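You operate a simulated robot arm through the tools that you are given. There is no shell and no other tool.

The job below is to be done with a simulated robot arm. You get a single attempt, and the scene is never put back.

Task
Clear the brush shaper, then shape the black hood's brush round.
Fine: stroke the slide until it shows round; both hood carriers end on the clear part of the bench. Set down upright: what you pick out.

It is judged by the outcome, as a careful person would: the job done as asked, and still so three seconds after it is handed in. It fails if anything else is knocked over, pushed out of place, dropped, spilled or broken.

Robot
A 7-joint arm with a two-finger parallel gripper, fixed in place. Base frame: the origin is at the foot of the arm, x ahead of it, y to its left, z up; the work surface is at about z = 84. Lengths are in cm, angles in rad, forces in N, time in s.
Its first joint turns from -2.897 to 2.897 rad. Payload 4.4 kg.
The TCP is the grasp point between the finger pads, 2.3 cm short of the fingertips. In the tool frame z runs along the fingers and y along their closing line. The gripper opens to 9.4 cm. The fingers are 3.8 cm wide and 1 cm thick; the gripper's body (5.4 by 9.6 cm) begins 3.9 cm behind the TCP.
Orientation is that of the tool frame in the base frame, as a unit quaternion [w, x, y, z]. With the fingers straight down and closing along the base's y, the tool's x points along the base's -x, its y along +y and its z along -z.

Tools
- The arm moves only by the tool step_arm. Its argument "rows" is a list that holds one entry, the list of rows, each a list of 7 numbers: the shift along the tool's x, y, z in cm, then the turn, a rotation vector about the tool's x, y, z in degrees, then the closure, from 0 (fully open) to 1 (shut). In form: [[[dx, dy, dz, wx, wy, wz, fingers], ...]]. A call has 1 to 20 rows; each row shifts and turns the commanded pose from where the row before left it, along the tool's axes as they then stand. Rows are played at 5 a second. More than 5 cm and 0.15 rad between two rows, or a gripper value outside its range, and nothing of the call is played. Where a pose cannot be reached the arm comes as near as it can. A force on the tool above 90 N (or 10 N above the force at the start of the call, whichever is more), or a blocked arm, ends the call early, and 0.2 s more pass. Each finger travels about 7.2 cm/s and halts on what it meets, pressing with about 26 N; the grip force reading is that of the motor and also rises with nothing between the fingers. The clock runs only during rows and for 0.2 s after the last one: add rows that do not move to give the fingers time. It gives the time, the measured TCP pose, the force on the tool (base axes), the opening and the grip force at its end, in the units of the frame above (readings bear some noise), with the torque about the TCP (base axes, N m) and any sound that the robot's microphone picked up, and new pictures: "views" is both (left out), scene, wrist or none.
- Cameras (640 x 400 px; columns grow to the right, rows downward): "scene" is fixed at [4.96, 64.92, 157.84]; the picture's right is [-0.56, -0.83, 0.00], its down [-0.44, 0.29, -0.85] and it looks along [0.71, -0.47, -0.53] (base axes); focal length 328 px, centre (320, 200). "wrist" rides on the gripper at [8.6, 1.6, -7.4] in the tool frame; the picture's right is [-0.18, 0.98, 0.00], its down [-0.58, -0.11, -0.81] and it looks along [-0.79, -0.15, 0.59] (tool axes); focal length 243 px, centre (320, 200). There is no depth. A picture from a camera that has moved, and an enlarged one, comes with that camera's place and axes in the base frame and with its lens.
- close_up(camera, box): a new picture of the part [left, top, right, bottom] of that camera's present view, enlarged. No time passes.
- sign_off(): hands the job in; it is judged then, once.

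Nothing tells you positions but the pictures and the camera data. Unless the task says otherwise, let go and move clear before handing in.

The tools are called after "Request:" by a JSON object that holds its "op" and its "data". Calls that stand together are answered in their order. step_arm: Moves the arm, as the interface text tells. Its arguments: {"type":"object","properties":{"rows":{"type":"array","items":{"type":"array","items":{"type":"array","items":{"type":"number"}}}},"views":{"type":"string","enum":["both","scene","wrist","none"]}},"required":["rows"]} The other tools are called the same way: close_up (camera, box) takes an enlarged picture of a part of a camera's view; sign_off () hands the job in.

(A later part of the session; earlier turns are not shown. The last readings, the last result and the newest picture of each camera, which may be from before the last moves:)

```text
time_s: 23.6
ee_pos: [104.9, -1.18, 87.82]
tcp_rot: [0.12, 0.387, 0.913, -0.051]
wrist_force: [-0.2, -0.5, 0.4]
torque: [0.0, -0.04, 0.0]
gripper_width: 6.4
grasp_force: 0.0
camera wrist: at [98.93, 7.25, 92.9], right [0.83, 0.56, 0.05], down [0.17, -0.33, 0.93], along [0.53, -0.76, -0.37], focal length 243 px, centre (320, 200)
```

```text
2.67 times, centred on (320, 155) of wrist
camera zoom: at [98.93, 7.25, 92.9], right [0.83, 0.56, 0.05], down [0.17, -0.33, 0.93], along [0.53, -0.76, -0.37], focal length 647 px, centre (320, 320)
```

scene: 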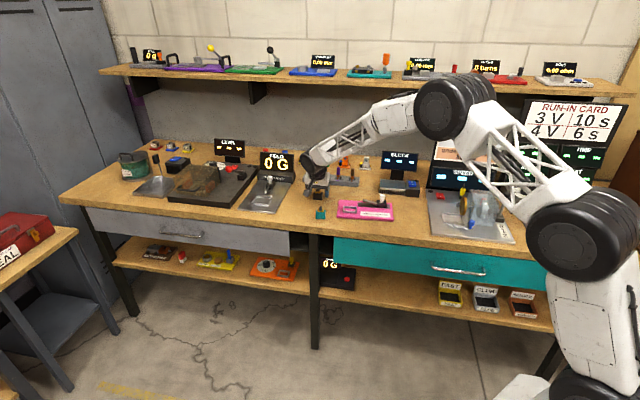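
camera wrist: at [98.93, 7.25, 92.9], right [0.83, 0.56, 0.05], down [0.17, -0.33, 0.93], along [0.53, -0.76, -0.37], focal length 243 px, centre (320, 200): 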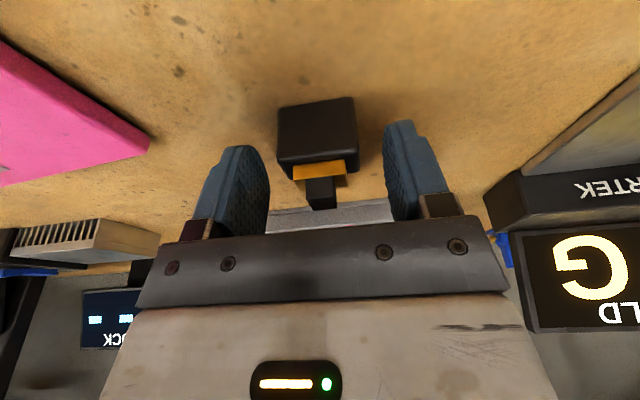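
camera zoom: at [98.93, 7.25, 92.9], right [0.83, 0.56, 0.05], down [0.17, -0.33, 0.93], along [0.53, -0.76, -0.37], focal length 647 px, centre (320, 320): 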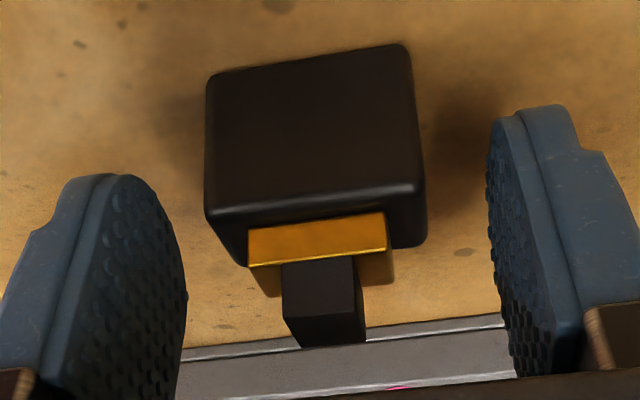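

I'm about 0.5 cm too far back along the hood's depth. I'll shift forward slightly and close on its side faces.

Request:
{"op": "step_arm", "data": {"rows": [[[0.48, 0, -0.13, 0, 0, 0, 0.32], [0, 0, 0, 0, 0, 0, 0.45], [0, 0, 0, 0, 0, 0, 0.6], [0, 0, 0, 0, 0, 0, 0.8], [0, 0, 0, 0, 0, 0, 1], [0, 0, 0, 0, 0, 0, 1], [0, 0, 0, 0, 0, 0, 1]]], "views": "both"}}

Request:
{"op": "close_up", "data": {"camera": "wrist", "box": [200, 80, 440, 230]}}

Request:
{"op": "close_up", "data": {"camera": "scene", "box": [288, 170, 352, 210]}}

```text
time_s: 25.2
ee_pos: [104.51, -0.78, 87.79]
tcp_rot: [0.12, 0.388, 0.913, -0.051]
wrist_force: [-1.4, 0.5, 0.6]
torque: [0.01, -0.02, 0.03]
gripper_width: 3.72
grasp_force: 25.8
camera wrist: at [98.59, 7.6, 92.89], right [0.83, 0.56, 0.05], down [0.17, -0.33, 0.93], along [0.53, -0.76, -0.37], focal length 243 px, centre (320, 200)
```

scene: 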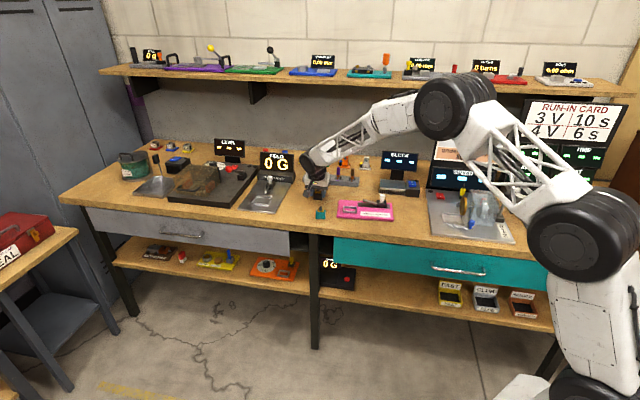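
wrist: 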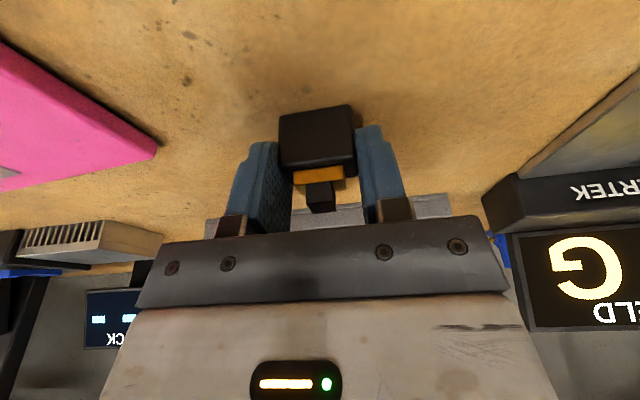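

```text
2.67 times, centred on (320, 155) of wrist
camera zoom: at [98.59, 7.6, 92.89], right [0.83, 0.56, 0.05], down [0.17, -0.33, 0.93], along [0.53, -0.76, -0.37], focal length 647 px, centre (320, 320)
```

zoom: 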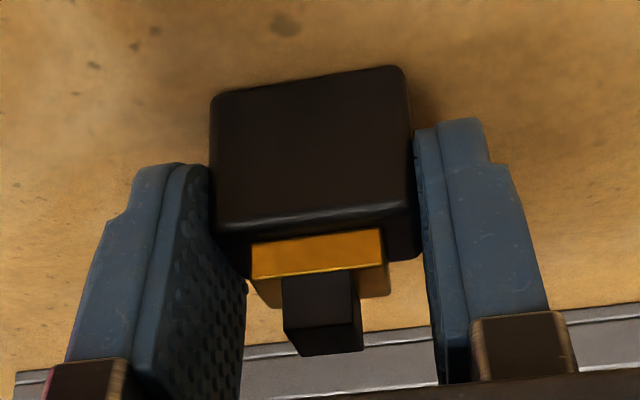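

```text
10.00 times, centred on (320, 190) of scene
camera zoom: at [4.96, 64.92, 157.84], right [-0.56, -0.83, 0.0], down [-0.44, 0.29, -0.85], along [0.71, -0.47, -0.53], focal length 3281 px, centre (320, 300)
```

zoom: 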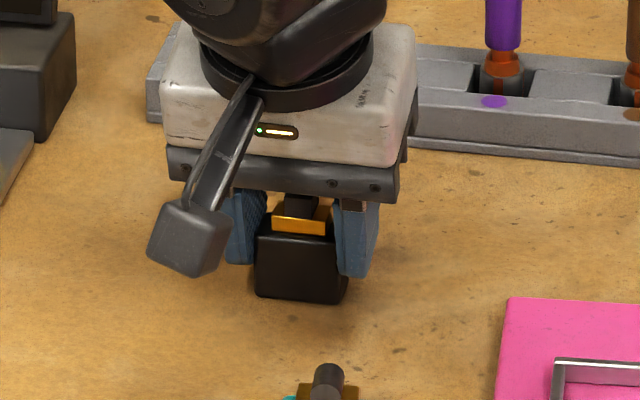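

The black hood is held, 3.72 cm wide. I'll lift it straight up.

Request:
{"op": "step_arm", "data": {"rows": [[[-0.13, 0, -0.48, 0, 0, 0, 1], [-0.26, 0, -0.97, 0, 0, 0, 1], [-0.39, 0, -1.45, 0, 0, 0, 1], [-0.52, 0, -1.93, 0, 0, 0, 1], [-0.52, 0, -1.93, 0, 0, 0, 1], [0, 0, 0, 0, 0, 0, 1]]], "views": "both"}}

Request:
{"op": "close_up", "data": {"camera": "scene", "box": [288, 155, 352, 195]}}

```text
time_s: 26.6
ee_pos: [104.73, -0.72, 94.73]
tcp_rot: [0.12, 0.387, 0.913, -0.051]
wrist_force: [-1.1, 0.9, -0.1]
torque: [-0.02, -0.01, 0.02]
gripper_width: 3.72
grasp_force: 26.3
camera wrist: at [98.77, 7.67, 99.82], right [0.83, 0.56, 0.05], down [0.17, -0.33, 0.93], along [0.53, -0.76, -0.37], focal length 243 px, centre (320, 200)
```

scene: 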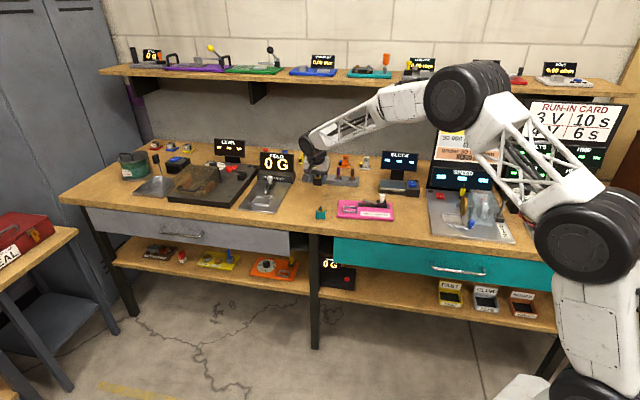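
wrist: 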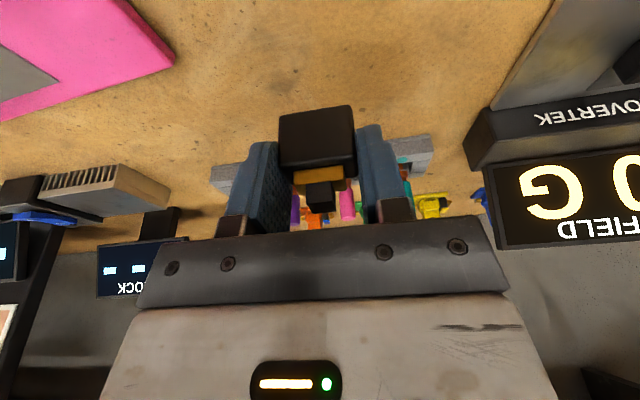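

```text
10.00 times, centred on (320, 175) of scene
camera zoom: at [4.96, 64.92, 157.84], right [-0.56, -0.83, 0.0], down [-0.44, 0.29, -0.85], along [0.71, -0.47, -0.53], focal length 3281 px, centre (320, 450)
```

zoom: 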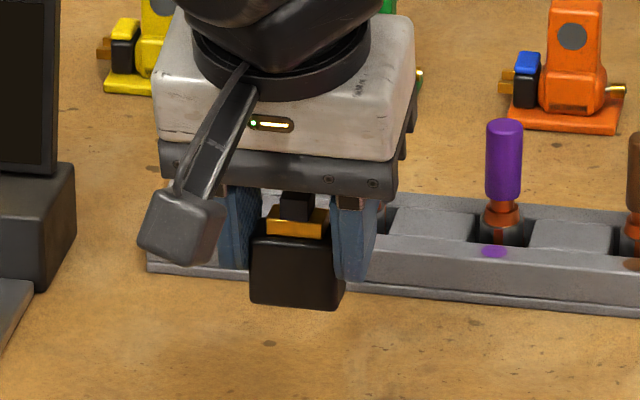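

It's held upright. I'll turn 6° to match the pocket and carry it over, staying high.

Request:
{"op": "step_arm", "data": {"rows": [[[0, 0, 0, -1.55, 0, -5.8, 1], [0.86, -1.4, -0.23, 0, 0, 0, 1], [1.724, -2.79, -0.462, 0, 0, 0, 1], [1.724, -2.79, -0.462, 0, 0, 0, 1], [1.724, -2.79, -0.462, 0, 0, 0, 1], [1.724, -2.79, -0.462, 0, 0, 0, 1], [0.86, -1.39, -0.23, 0, 0, 0, 1], [0, 0, 0, 0, 0, 0, 1], [0, 0, 0, 0, 0, 0, 1]]], "views": "both"}}

Request:
{"op": "close_up", "data": {"camera": "scene", "box": [324, 170, 396, 215]}}

Request:
{"op": "close_up", "data": {"camera": "wrist", "box": [200, 20, 440, 170]}}

```text
time_s: 28.6
ee_pos: [89.11, -5.61, 94.9]
tcp_rot: [0.122, 0.338, 0.932, -0.045]
wrist_force: [-0.2, -0.2, 0.1]
torque: [0.01, 0.0, 0.0]
gripper_width: 3.69
grasp_force: 26.3
camera wrist: at [82.25, 2.02, 99.98], right [0.77, 0.64, 0.05], down [0.2, -0.31, 0.93], along [0.61, -0.7, -0.37], focal length 243 px, centre (320, 200)
```

scene: 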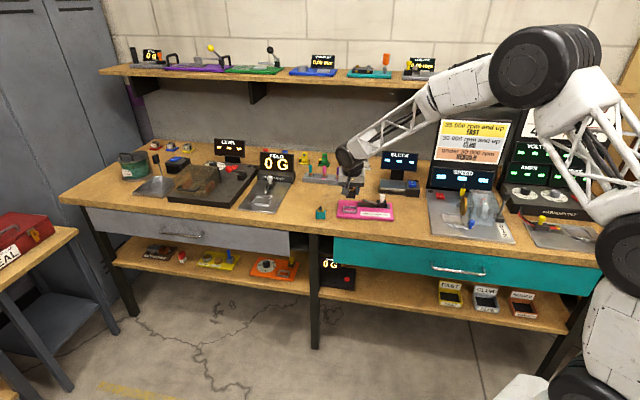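
wrist: 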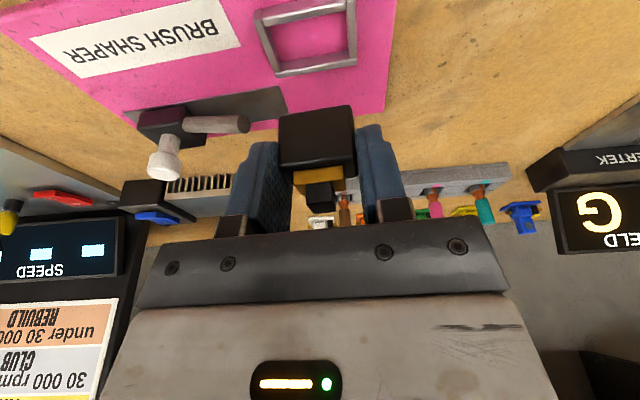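

```text
8.89 times, centred on (360, 192) of scene
camera zoom: at [4.96, 64.92, 157.84], right [-0.56, -0.83, 0.0], down [-0.44, 0.29, -0.85], along [0.71, -0.47, -0.53], focal length 2916 px, centre (-36, 267)
```

zoom: 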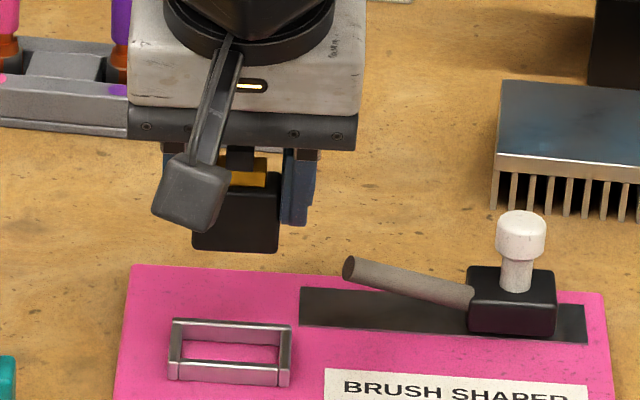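

```text
2.67 times, centred on (320, 95) of wrist
camera zoom: at [82.25, 2.02, 99.98], right [0.77, 0.64, 0.05], down [0.2, -0.31, 0.93], along [0.61, -0.7, -0.37], focal length 647 px, centre (320, 480)
```

zoom: 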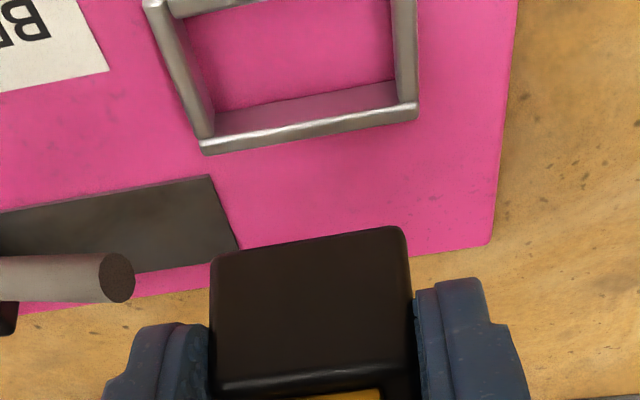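

The black hood is above the pocket area. By my measurement it sits about 0.65 cm behind the grasp point along its depth, so I'll shift forward about 1 cm. Then I'll lower it to just above the rim and compare edges.

Request:
{"op": "step_arm", "data": {"rows": [[[0.97, -0.16, -0.26, 0, 0, 0, 1], [0.32, 0, 1.2, 0, 0, 0, 1], [0.32, 0, 1.2, 0, 0, 0, 1], [0.26, 0, 0.97, 0, 0, 0, 1], [0, 0, 0, 0, 0, 0, 1], [0, 0, 0, 0, 0, 0, 1]]], "views": "both"}}

Request:
{"op": "close_up", "data": {"camera": "scene", "box": [328, 183, 376, 213]}}

Request:
{"op": "close_up", "data": {"camera": "wrist", "box": [232, 60, 408, 170]}}

```text
time_s: 30.0
ee_pos: [88.05, -5.17, 91.35]
tcp_rot: [0.122, 0.339, 0.932, -0.044]
wrist_force: [0.5, -0.7, 0.3]
torque: [-0.02, 0.0, 0.03]
gripper_width: 3.73
grasp_force: 26.6
camera wrist: at [81.12, 2.45, 96.35], right [0.77, 0.64, 0.05], down [0.2, -0.31, 0.93], along [0.61, -0.7, -0.37], focal length 243 px, centre (320, 200)
```

scene: 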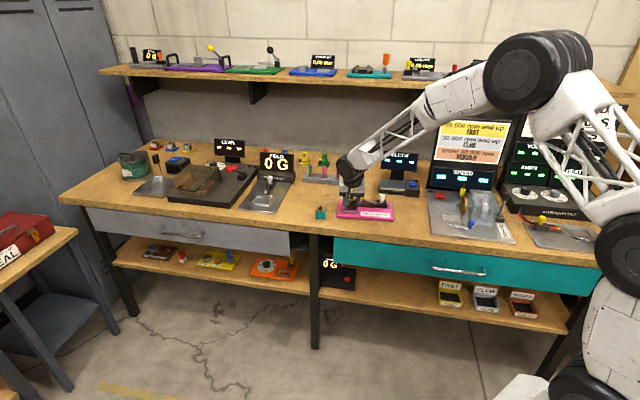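
wrist: 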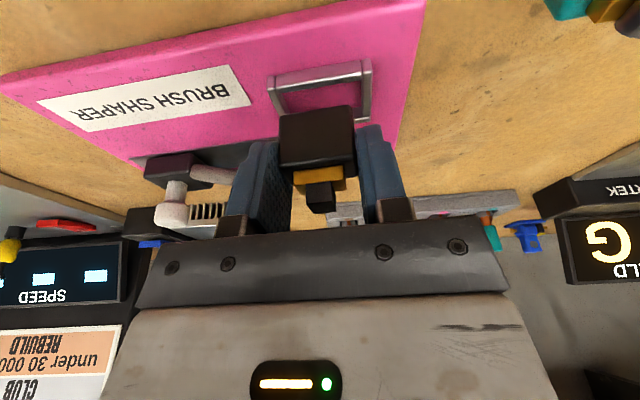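

```text
13.33 times, centred on (352, 198) of scene
camera zoom: at [4.96, 64.92, 157.84], right [-0.56, -0.83, 0.0], down [-0.44, 0.29, -0.85], along [0.71, -0.47, -0.53], focal length 4374 px, centre (-107, 227)
```

zoom: 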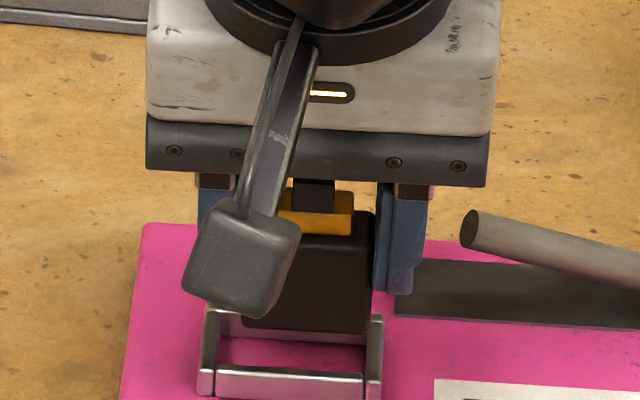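

```text
3.64 times, centred on (320, 115) of wrist
camera zoom: at [81.12, 2.45, 96.35], right [0.77, 0.64, 0.05], down [0.2, -0.31, 0.93], along [0.61, -0.7, -0.37], focal length 882 px, centre (320, 509)
```

zoom: 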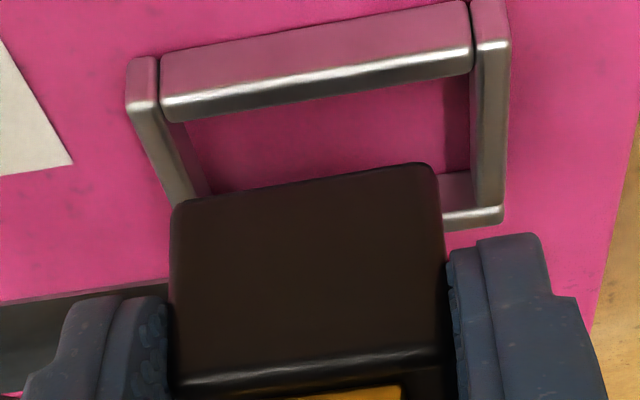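

The hood is nearly over the pocket but about 0.3 cm too far toward the slide. I'll correct that, lower to rim level and check again.

Request:
{"op": "step_arm", "data": {"rows": [[[-0.13, 0.3, 0.03, 0, 0, 0, 1], [0.13, 0, 0.48, 0, 0, 0, 1], [0.13, 0, 0.48, 0, 0, 0, 1], [0, 0, 0, 0, 0, 0, 1], [0, 0, 0, 0, 0, 0, 1]]], "views": "both"}}

Request:
{"op": "close_up", "data": {"camera": "scene", "box": [328, 183, 376, 213]}}

Request:
{"op": "close_up", "data": {"camera": "wrist", "box": [232, 60, 408, 170]}}

```text
time_s: 31.2
ee_pos: [88.31, -5.11, 90.39]
tcp_rot: [0.122, 0.339, 0.932, -0.044]
wrist_force: [0.1, -0.5, -1.2]
torque: [0.03, 0.01, 0.0]
gripper_width: 3.73
grasp_force: 26.1
camera wrist: at [81.45, 2.62, 95.38], right [0.77, 0.64, 0.05], down [0.2, -0.31, 0.93], along [0.61, -0.7, -0.37], focal length 243 px, centre (320, 200)
```

scene: 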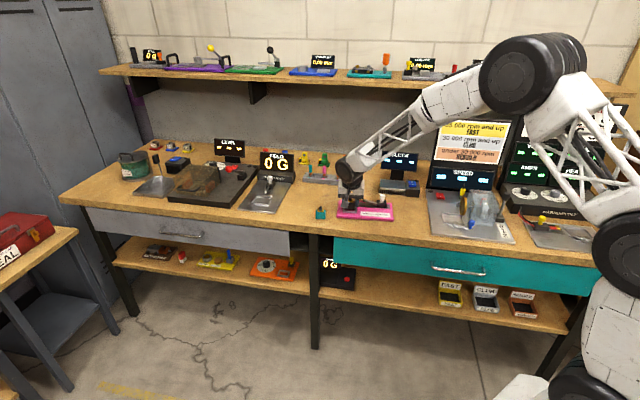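
wrist: 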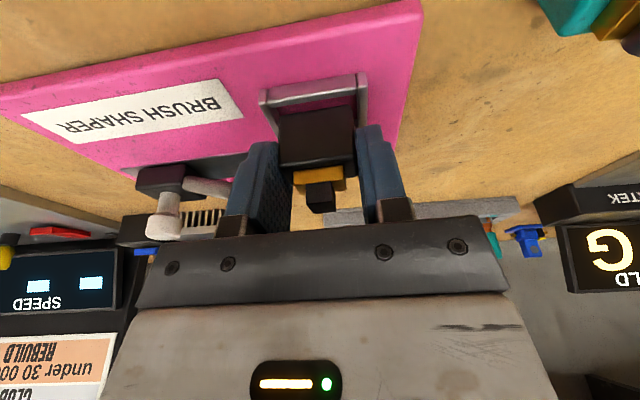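

```text
13.33 times, centred on (352, 198) of scene
camera zoom: at [4.96, 64.92, 157.84], right [-0.56, -0.83, 0.0], down [-0.44, 0.29, -0.85], along [0.71, -0.47, -0.53], focal length 4374 px, centre (-107, 227)
```

zoom: 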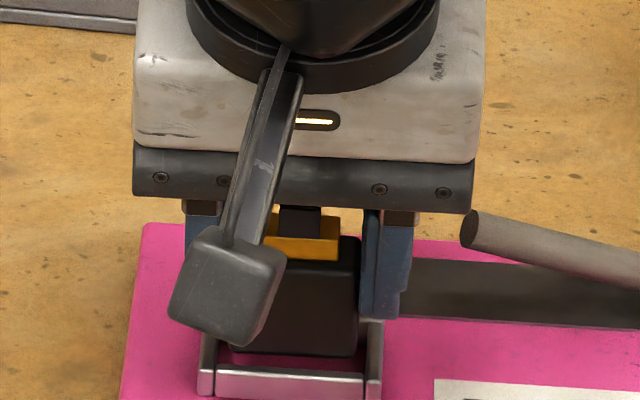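

```text
3.64 times, centred on (320, 115) of wrist
camera zoom: at [81.45, 2.62, 95.38], right [0.77, 0.64, 0.05], down [0.2, -0.31, 0.93], along [0.61, -0.7, -0.37], focal length 882 px, centre (320, 509)
```

zoom: 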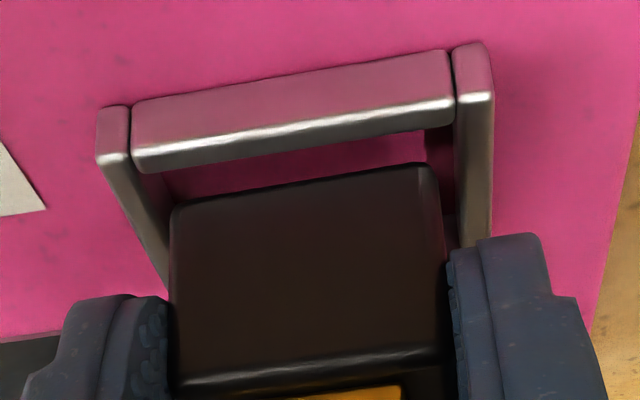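

The hood is centred over the pocket on both axes. I'll lower it in gently.

Request:
{"op": "step_arm", "data": {"rows": [[[0.08, 0, 0.29, 0, 0, 0, 1], [0.08, 0, 0.29, 0, 0, 0, 1], [0.05, 0, 0.19, 0, 0, 0, 1], [0, 0, 0, 0, 0, 0, 1]]], "views": "wrist"}}

Request:
{"op": "close_up", "data": {"camera": "scene", "box": [328, 183, 376, 213]}}

Request:
{"op": "close_up", "data": {"camera": "wrist", "box": [232, 60, 408, 170]}}

```text
time_s: 32.2
ee_pos: [88.41, -5.13, 89.38]
tcp_rot: [0.122, 0.339, 0.932, -0.044]
wrist_force: [-0.1, 0.4, -0.3]
torque: [0.06, -0.02, 0.01]
gripper_width: 3.7
grasp_force: 26.2
camera wrist: at [81.49, 2.6, 94.56], right [0.77, 0.64, 0.05], down [0.2, -0.31, 0.93], along [0.61, -0.7, -0.37], focal length 243 px, centre (320, 200)
```

wrist: 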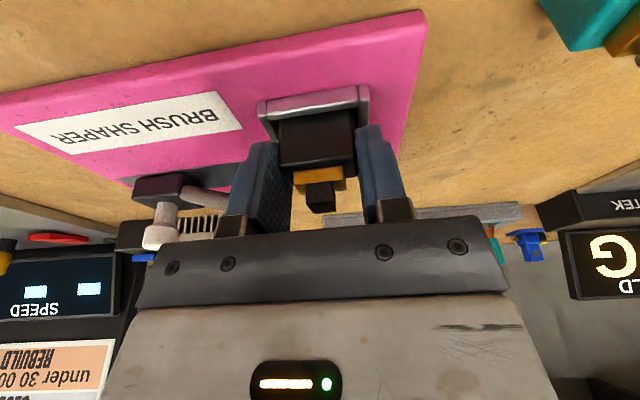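

```text
13.33 times, centred on (352, 198) of scene
camera zoom: at [4.96, 64.92, 157.84], right [-0.56, -0.83, 0.0], down [-0.44, 0.29, -0.85], along [0.71, -0.47, -0.53], focal length 4374 px, centre (-107, 227)
```

zoom: 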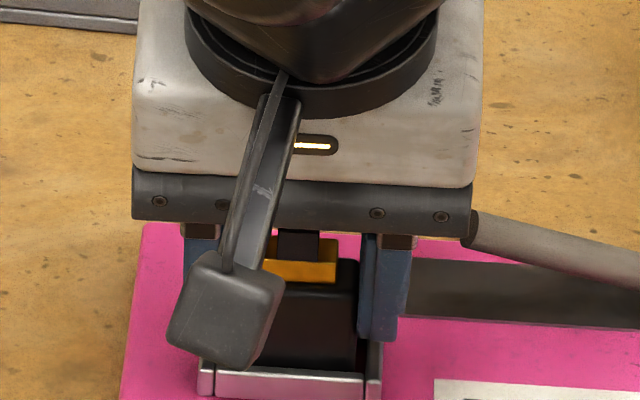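

```text
3.64 times, centred on (320, 115) of wrist
camera zoom: at [81.49, 2.6, 94.56], right [0.77, 0.64, 0.05], down [0.2, -0.31, 0.93], along [0.61, -0.7, -0.37], focal length 882 px, centre (320, 509)
```

zoom: 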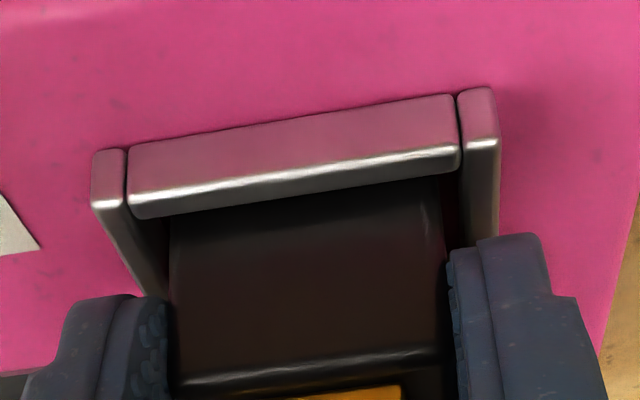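

Request:
{"op": "step_arm", "data": {"rows": [[[0.026, 0, 0.097, 0, 0, 0, 1], [0.026, 0, 0.097, 0, 0, 0, 1], [0, 0, 0, 0, 0, 0, 1], [0, 0, 0, 0, 0, 0, 1]]], "views": "none"}}

```text
time_s: 33.2
ee_pos: [88.35, -5.26, 89.2]
tcp_rot: [0.123, 0.339, 0.932, -0.045]
wrist_force: [-0.2, 0.2, -0.5]
torque: [-0.02, 0.0, 0.04]
gripper_width: 3.69
grasp_force: 26.0
```

Request:
{"op": "step_arm", "data": {"rows": [[[0.026, 0, 0.097, 0, 0, 0, 1], [0, 0, 0, 0, 0, 0, 1], [0, 0, 0, 0, 0, 0, 1]]], "views": "none"}}

```text
time_s: 34.0
ee_pos: [88.37, -5.11, 89.18]
tcp_rot: [0.123, 0.339, 0.932, -0.045]
wrist_force: [1.0, -1.0, 7.1]
torque: [-0.13, 0.04, 0.0]
gripper_width: 3.71
grasp_force: 26.1
```

Contact came at the height I expected for seating. I'll check visually before releasing.

Request:
{"op": "close_up", "data": {"camera": "scene", "box": [336, 190, 368, 210]}}

Request:
{"op": "close_up", "data": {"camera": "wrist", "box": [232, 60, 408, 170]}}

```text
16.00 times, centred on (352, 200) of scene
camera zoom: at [4.96, 64.92, 157.84], right [-0.56, -0.83, 0.0], down [-0.44, 0.29, -0.85], along [0.71, -0.47, -0.53], focal length 5249 px, centre (-192, 200)
```

zoom: 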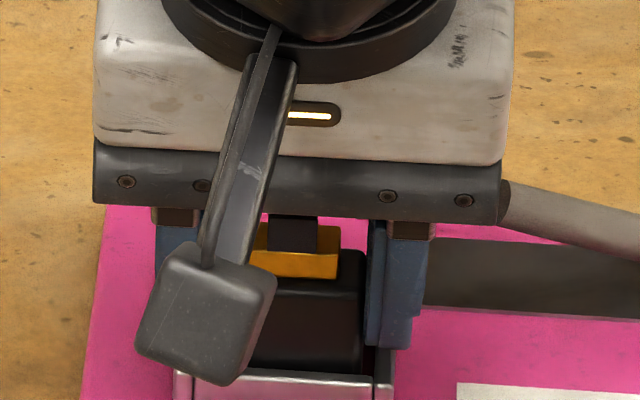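

```text
3.64 times, centred on (320, 115) of wrist
camera zoom: at [81.44, 2.66, 94.27], right [0.77, 0.64, 0.05], down [0.2, -0.31, 0.93], along [0.61, -0.7, -0.37], focal length 882 px, centre (320, 509)
```

zoom: 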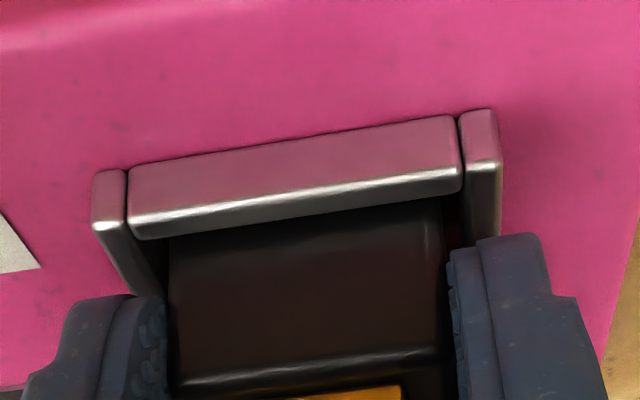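

The hood is seated. I'll release gently and rise straight up.

Request:
{"op": "step_arm", "data": {"rows": [[[-0.01, 0, -0.05, 0, 0, 0, 0.9], [0, 0, 0, 0, 0, 0, 0.58], [0, 0, 0, 0, 0, 0, 0.5], [0, 0, 0, 0, 0, 0, 0.4], [0, 0, 0, 0, 0, 0, 0.35], [-0.26, 0, -0.97, 0, 0, 0, 0.35], [-0.52, 0, -1.93, 0, 0, 0, 0.35], [-0.78, 0, -2.9, 0, 0, 0, 0.35], [-0.78, 0, -2.9, 0, 0, 0, 0.35], [0, 0, 0, 0, 0, 0, 0.35]]], "views": "both"}}

Request:
{"op": "close_up", "data": {"camera": "scene", "box": [328, 183, 400, 228]}}

Request:
{"op": "close_up", "data": {"camera": "wrist", "box": [232, 0, 408, 110]}}

```text
time_s: 36.2
ee_pos: [88.6, -5.14, 98.46]
tcp_rot: [0.123, 0.338, 0.932, -0.045]
wrist_force: [0.9, -0.4, 0.2]
torque: [0.02, 0.05, 0.02]
gripper_width: 6.12
grasp_force: 0.0
camera wrist: at [81.5, 2.68, 103.42], right [0.77, 0.64, 0.05], down [0.2, -0.31, 0.93], along [0.61, -0.7, -0.37], focal length 243 px, centre (320, 200)
```

scene: 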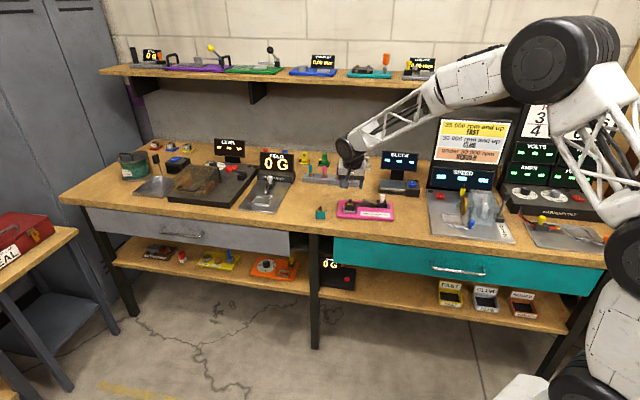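
wrist: 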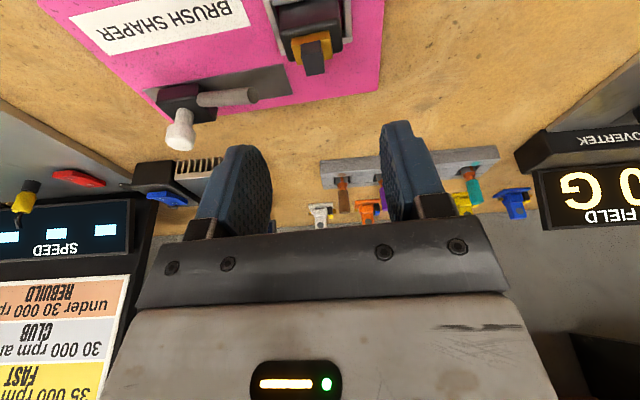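

```text
8.89 times, centred on (364, 206) of scene
camera zoom: at [4.96, 64.92, 157.84], right [-0.56, -0.83, 0.0], down [-0.44, 0.29, -0.85], along [0.71, -0.47, -0.53], focal length 2916 px, centre (-71, 151)
```

zoom: 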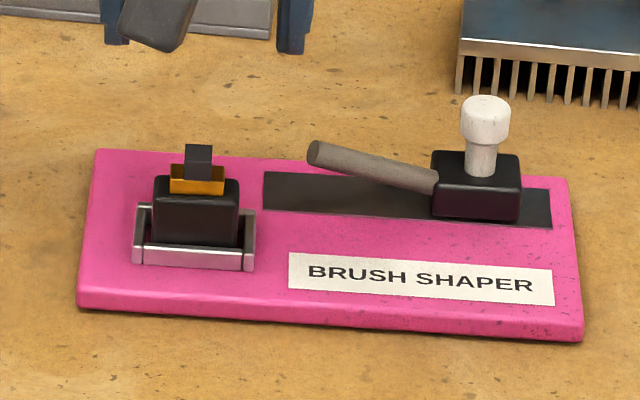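

```text
3.64 times, centred on (320, 55) of wrist
camera zoom: at [81.5, 2.68, 103.42], right [0.77, 0.64, 0.05], down [0.2, -0.31, 0.93], along [0.61, -0.7, -0.37], focal length 882 px, centre (320, 727)
```

zoom: 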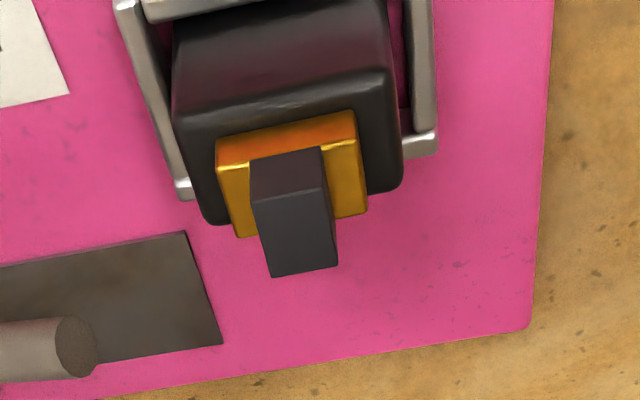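

The black hood sits properly in the pocket with its square brush. I'll straighten the gripper and hover over the slide's white knob.

Request:
{"op": "step_arm", "data": {"rows": [[[0, 0, 0, 0, 7.5, 0, 0.35], [0, 0, 0, 0, 7.5, 0, 0.35], [-1.17, -3.15, -0.13, 0, 0, 0, 0.35], [-1.17, -3.15, -0.13, 0, 0, 0, 0.35], [-1.17, -3.15, -0.13, 0, 0, 0, 0.35], [-1.17, -3.15, -0.13, 0, 0, 0, 0.35], [0, 0, 0, 0, 0, 0, 0.35], [0, 0, 0, 0, 0, 0, 0.35]]], "views": "both"}}

Request:
{"op": "close_up", "data": {"camera": "wrist", "box": [232, 0, 424, 120]}}

Request:
{"op": "close_up", "data": {"camera": "scene", "box": [336, 180, 400, 220]}}

```text
time_s: 38.0
ee_pos: [84.04, -17.78, 98.8]
tcp_rot: [0.0, 0.343, 0.939, 0.0]
wrist_force: [-0.1, -0.4, 0.4]
torque: [-0.01, -0.01, -0.03]
gripper_width: 6.11
grasp_force: 0.0
camera wrist: at [78.3, -11.06, 106.45], right [0.77, 0.64, 0.0], down [0.38, -0.46, 0.81], along [0.51, -0.62, -0.59], focal length 243 px, centre (320, 200)
```

scene: 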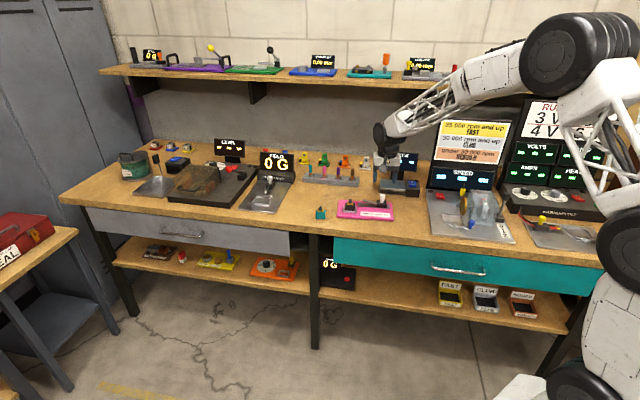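
wrist: 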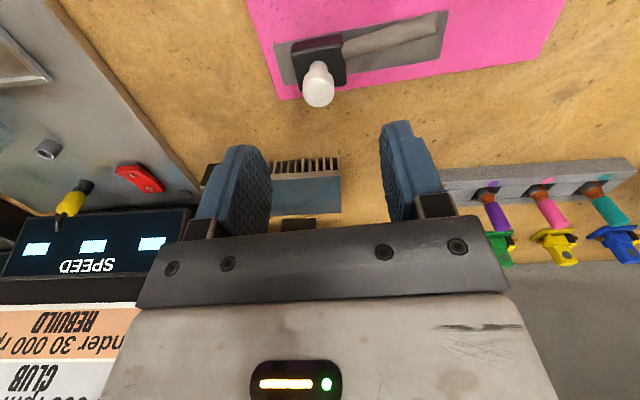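

```text
3.33 times, centred on (328, 60) of wrist
camera zoom: at [78.3, -11.06, 106.45], right [0.77, 0.64, 0.0], down [0.38, -0.46, 0.81], along [0.51, -0.62, -0.59], focal length 809 px, centre (293, 667)
```

zoom: 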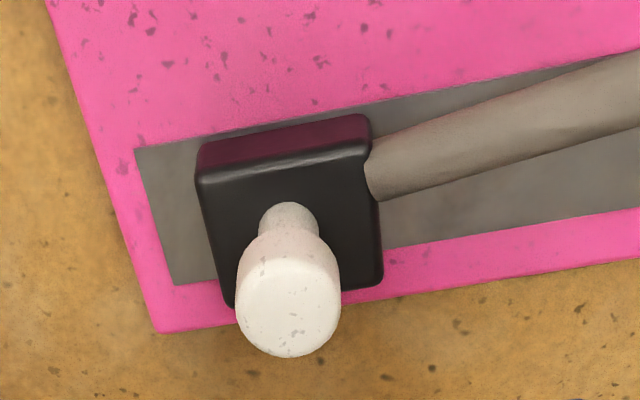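

```text
10.00 times, centred on (368, 200) of scene
camera zoom: at [4.96, 64.92, 157.84], right [-0.56, -0.83, 0.0], down [-0.44, 0.29, -0.85], along [0.71, -0.47, -0.53], focal length 3281 px, centre (-160, 200)
```

zoom: 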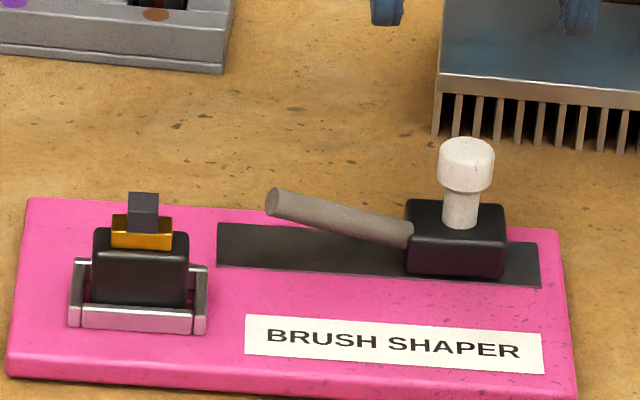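

The gripper is centred over the knob at about [84, -17.8], top z ≈ 90.8. I'll narrow the opening to 3.4 cm to clear the rod and lower onto the knob cap.

Request:
{"op": "step_arm", "data": {"rows": [[[0, 0, 2, 0, 0, 0, 0.64], [0, 0, 2, 0, 0, 0, 0.64], [0, 0, 1, 0, 0, 0, 0.64], [0, 0, 0, 0, 0, 0, 0.64]]], "views": "wrist"}}

Request:
{"op": "close_up", "data": {"camera": "wrist", "box": [216, 40, 424, 170]}}

Request:
{"op": "close_up", "data": {"camera": "scene", "box": [352, 170, 416, 210]}}

```text
time_s: 39.0
ee_pos: [84.03, -17.79, 93.72]
tcp_rot: [-0.001, 0.342, 0.94, 0.0]
wrist_force: [-0.4, 0.3, 0.5]
torque: [0.03, -0.03, 0.0]
gripper_width: 3.37
grasp_force: 0.1
camera wrist: at [78.34, -11.05, 101.33], right [0.77, 0.64, 0.0], down [0.38, -0.46, 0.81], along [0.51, -0.62, -0.59], focal length 243 px, centre (320, 200)
```

wrist: 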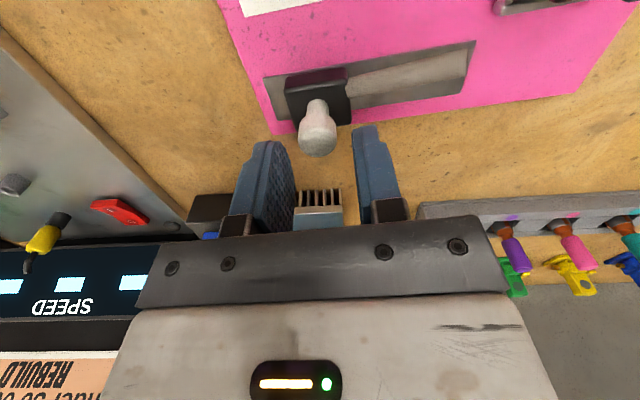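

```text
3.08 times, centred on (320, 105) of wrist
camera zoom: at [78.34, -11.05, 101.33], right [0.77, 0.64, 0.0], down [0.38, -0.46, 0.81], along [0.51, -0.62, -0.59], focal length 746 px, centre (320, 492)
```

zoom: 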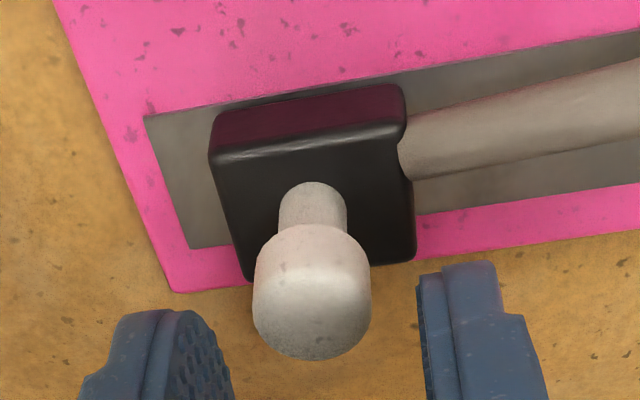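

```text
10.00 times, centred on (384, 190) of scene
camera zoom: at [4.96, 64.92, 157.84], right [-0.56, -0.83, 0.0], down [-0.44, 0.29, -0.85], along [0.71, -0.47, -0.53], focal length 3281 px, centre (-320, 300)
```

zoom: 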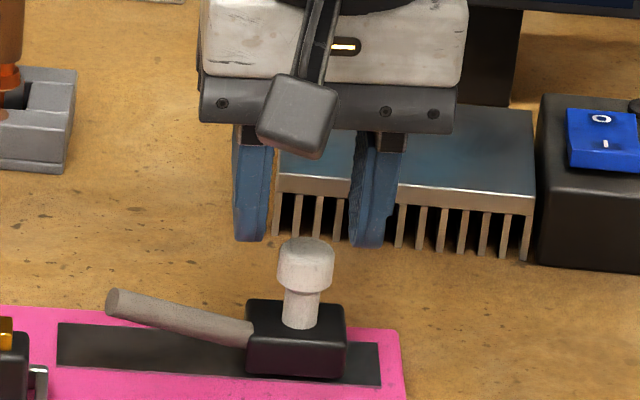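

Request:
{"op": "step_arm", "data": {"rows": [[[-0.1, -0.12, 1.2, 0, 0, 0, 0.64], [0, 0, 1.2, 0, 0, 0, 0.64], [0, 0, 0.8, 0, 0, 0, 0.64], [0, 0, 0, 0, 0, 0, 0.64]]], "views": "wrist"}}

Request:
{"op": "close_up", "data": {"camera": "wrist", "box": [216, 90, 424, 220]}}

Request:
{"op": "close_up", "data": {"camera": "scene", "box": [352, 175, 416, 215]}}

```text
time_s: 40.0
ee_pos: [84.07, -17.79, 90.59]
tcp_rot: [0.0, 0.341, 0.94, 0.0]
wrist_force: [0.2, -0.3, -0.2]
torque: [-0.01, 0.0, 0.0]
gripper_width: 3.39
grasp_force: 0.2
camera wrist: at [78.34, -11.19, 98.23], right [0.77, 0.64, 0.0], down [0.38, -0.46, 0.81], along [0.51, -0.62, -0.59], focal length 243 px, centre (320, 200)
```

wrist: 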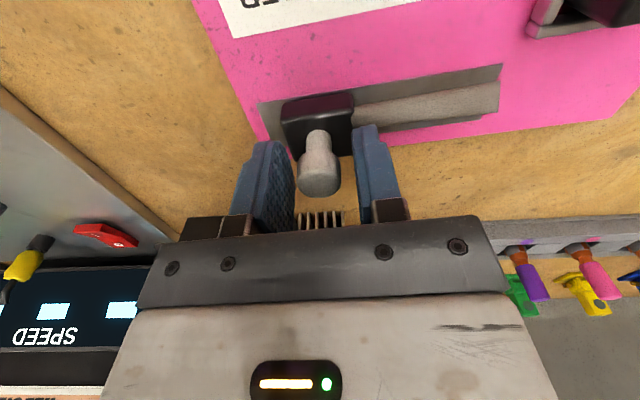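

```text
3.08 times, centred on (320, 155) of wrist
camera zoom: at [78.34, -11.19, 98.23], right [0.77, 0.64, 0.0], down [0.38, -0.46, 0.81], along [0.51, -0.62, -0.59], focal length 746 px, centre (320, 338)
```

zoom: 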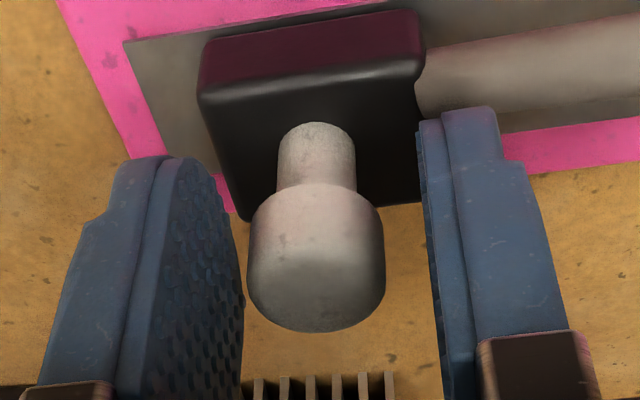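

```text
10.00 times, centred on (384, 195) of scene
camera zoom: at [4.96, 64.92, 157.84], right [-0.56, -0.83, 0.0], down [-0.44, 0.29, -0.85], along [0.71, -0.47, -0.53], focal length 3281 px, centre (-320, 250)
```

zoom: 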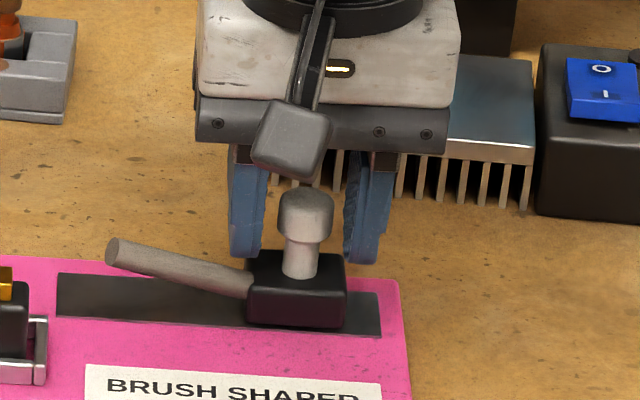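

The fingers straddle the knob. I'll close on it.

Request:
{"op": "step_arm", "data": {"rows": [[[0, 0, 0, 0, 0, 0, 0.75], [0, 0, 0, 0, 0, 0, 0.85], [0, 0, 0, 0, 0, 0, 1], [0, 0, 0, 0, 0, 0, 1]]], "views": "none"}}

Request:
{"op": "close_up", "data": {"camera": "scene", "box": [336, 180, 400, 220]}}

```text
time_s: 41.0
ee_pos: [84.05, -17.81, 90.74]
tcp_rot: [0.0, 0.342, 0.94, 0.0]
wrist_force: [0.2, -1.6, -0.5]
torque: [0.19, -0.22, 0.01]
gripper_width: 2.15
grasp_force: 26.4
```

```text
10.00 times, centred on (368, 200) of scene
camera zoom: at [4.96, 64.92, 157.84], right [-0.56, -0.83, 0.0], down [-0.44, 0.29, -0.85], along [0.71, -0.47, -0.53], focal length 3281 px, centre (-160, 200)
```

zoom: 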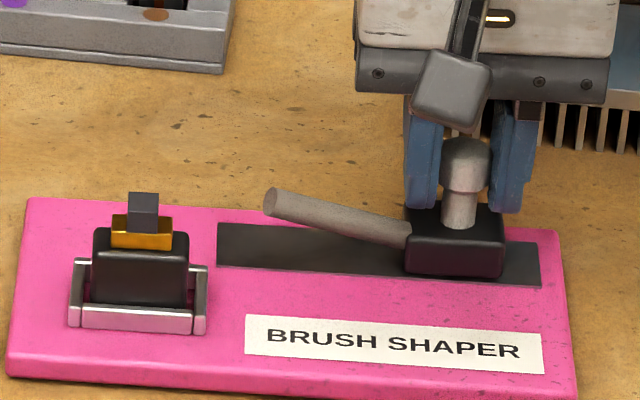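

The knob is gripped, 2.15 cm across. I'll push the slide slowly toward the hood along the track and watch the force.

Request:
{"op": "step_arm", "data": {"rows": [[[0, 0.4, 0, 0, 0, 0, 1], [0, 0.6, 0, 0, 0, 0, 1], [0, 0.6, 0, 0, 0, 0, 1], [0, 0.6, 0, 0, 0, 0, 1], [0, 0, 0, 0, 0, 0, 1]]], "views": "none"}}

Request:
{"op": "close_up", "data": {"camera": "scene", "box": [336, 180, 400, 220]}}

```text
time_s: 42.2
ee_pos: [85.36, -16.14, 90.59]
tcp_rot: [0.001, 0.342, 0.94, -0.001]
wrist_force: [6.5, -7.6, 6.8]
torque: [-0.28, 0.15, -0.06]
gripper_width: 2.15
grasp_force: 26.3
```

```text
10.00 times, centred on (368, 200) of scene
camera zoom: at [4.96, 64.92, 157.84], right [-0.56, -0.83, 0.0], down [-0.44, 0.29, -0.85], along [0.71, -0.47, -0.53], focal length 3281 px, centre (-160, 200)
```

zoom: 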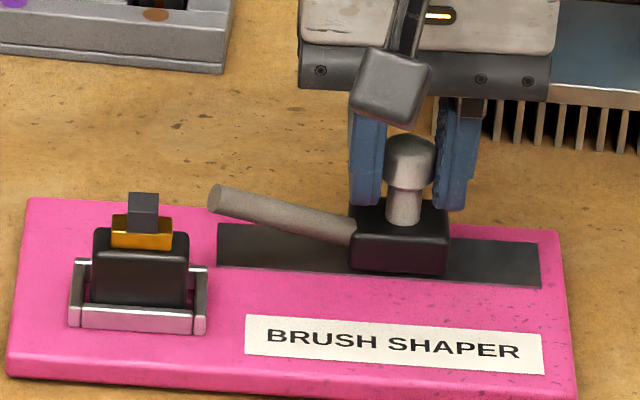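

The slide moves freely. There's some sideways and vertical load from a small angle mismatch, since the track runs about 0.7° off my line, so I'll trim that and keep pushing.

Request:
{"op": "step_arm", "data": {"rows": [[[-0.07, 0, -0.05, 0, 0, 0, 1], [-0.007, 0.5, 0, 0, 0, 0, 1], [-0.007, 0.5, 0, 0, 0, 0, 1], [-0.007, 0.5, 0, 0, 0, 0, 1], [0, 0, 0, 0, 0, 0, 1]]], "views": "none"}}

Request:
{"op": "close_up", "data": {"camera": "scene", "box": [336, 180, 400, 220]}}

Request:
{"op": "close_up", "data": {"camera": "wrist", "box": [320, 0, 544, 140]}}

```text
time_s: 43.4
ee_pos: [86.23, -15.13, 90.69]
tcp_rot: [0.0, 0.342, 0.94, 0.0]
wrist_force: [11.0, -12.1, 10.1]
torque: [-0.44, -0.04, -0.05]
gripper_width: 2.15
grasp_force: 26.4
```

```text
10.00 times, centred on (368, 200) of scene
camera zoom: at [4.96, 64.92, 157.84], right [-0.56, -0.83, 0.0], down [-0.44, 0.29, -0.85], along [0.71, -0.47, -0.53], focal length 3281 px, centre (-160, 200)
```

zoom: 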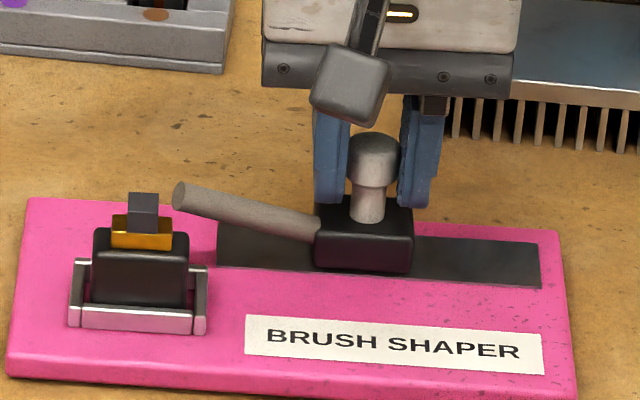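

```text
2.86 times, centred on (432, 70) of wrist
camera zoom: at [80.67, -8.43, 98.22], right [0.77, 0.64, 0.0], down [0.38, -0.46, 0.81], along [0.51, -0.62, -0.59], focal length 693 px, centre (0, 571)
```

zoom: 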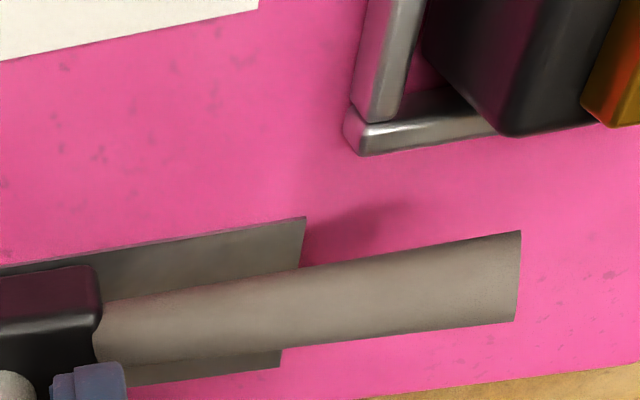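

Sideways and upward load has grown, so I'll stop and ease it with small corrections to learn which way the slide really wants to run.

Request:
{"op": "step_arm", "data": {"rows": [[[-0.08, 0, 0, 0, 0, 0, 1], [0, 0, 0, 0, 0, 0, 1]]], "views": "none"}}

```text
time_s: 44.0
ee_pos: [86.32, -15.11, 90.67]
tcp_rot: [0.0, 0.341, 0.94, 0.001]
wrist_force: [-7.6, 3.4, 18.7]
torque: [0.29, -0.09, 0.0]
gripper_width: 2.15
grasp_force: 25.8
```

The arm is stiff at about 300 N/cm, so a firm grip over-constrains the knob. I'll open slightly so the fingers straddle it loosely and push with a finger face instead.

Request:
{"op": "step_arm", "data": {"rows": [[[0.02, 0, 0, 0, 0, 0, 0.73], [0, 0, 0, 0, 0, 0, 0.73], [0, 0, 0, 0, 0, 0, 0.73]]], "views": "wrist"}}

Request:
{"op": "close_up", "data": {"camera": "wrist", "box": [216, 90, 424, 220]}}

Request:
{"op": "close_up", "data": {"camera": "scene", "box": [336, 180, 400, 220]}}

```text
time_s: 44.8
ee_pos: [86.4, -15.17, 90.52]
tcp_rot: [-0.001, 0.342, 0.94, 0.0]
wrist_force: [-1.4, -1.1, -1.6]
torque: [0.02, -0.03, -0.02]
gripper_width: 2.62
grasp_force: 1.3
camera wrist: at [80.71, -8.47, 98.17], right [0.77, 0.64, 0.0], down [0.38, -0.46, 0.81], along [0.51, -0.62, -0.59], focal length 243 px, centre (320, 200)
```

wrist: 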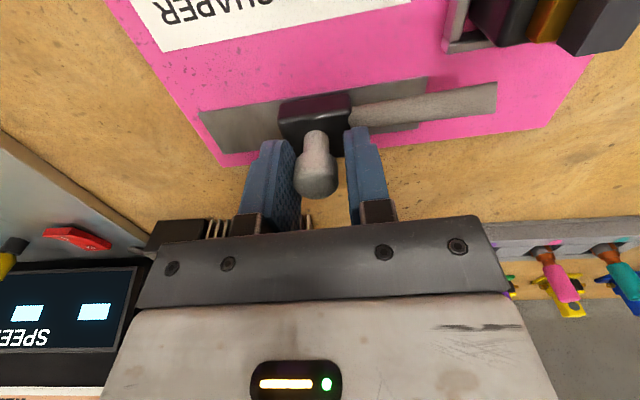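

```text
3.08 times, centred on (320, 155) of wrist
camera zoom: at [80.71, -8.47, 98.17], right [0.77, 0.64, 0.0], down [0.38, -0.46, 0.81], along [0.51, -0.62, -0.59], focal length 746 px, centre (320, 338)
```

zoom: 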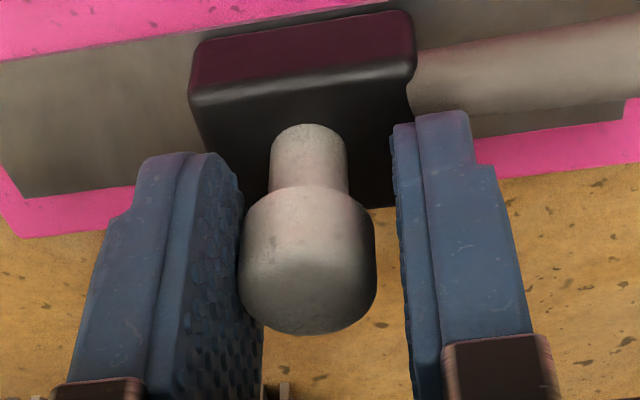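

```text
10.00 times, centred on (368, 200) of scene
camera zoom: at [4.96, 64.92, 157.84], right [-0.56, -0.83, 0.0], down [-0.44, 0.29, -0.85], along [0.71, -0.47, -0.53], focal length 3281 px, centre (-160, 200)
```

zoom: 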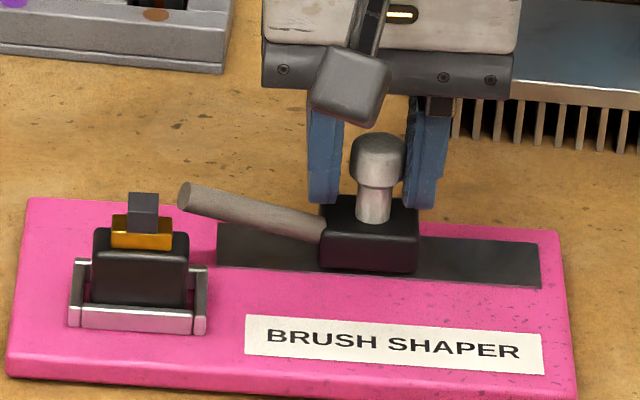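

The loose hold cleared the side load. I'll keep pushing forward in small steps.

Request:
{"op": "step_arm", "data": {"rows": [[[-0.005, 0.4, 0, 0, 0, 0, 0.73], [-0.005, 0.4, 0, 0, 0, 0, 0.73], [-0.005, 0.4, 0, 0, 0, 0, 0.73], [0, 0, 0, 0, 0, 0, 0.73]]], "views": "none"}}

Request:
{"op": "close_up", "data": {"camera": "scene", "box": [336, 180, 400, 220]}}

```text
time_s: 45.8
ee_pos: [87.32, -14.2, 90.61]
tcp_rot: [0.0, 0.342, 0.94, 0.0]
wrist_force: [-1.7, -2.2, -1.2]
torque: [0.02, 0.02, 0.01]
gripper_width: 2.64
grasp_force: 0.9
```

```text
10.00 times, centred on (368, 200) of scene
camera zoom: at [4.96, 64.92, 157.84], right [-0.56, -0.83, 0.0], down [-0.44, 0.29, -0.85], along [0.71, -0.47, -0.53], focal length 3281 px, centre (-160, 200)
```

zoom: 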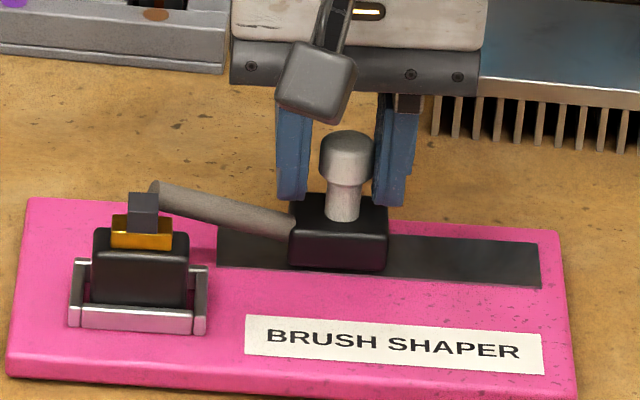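

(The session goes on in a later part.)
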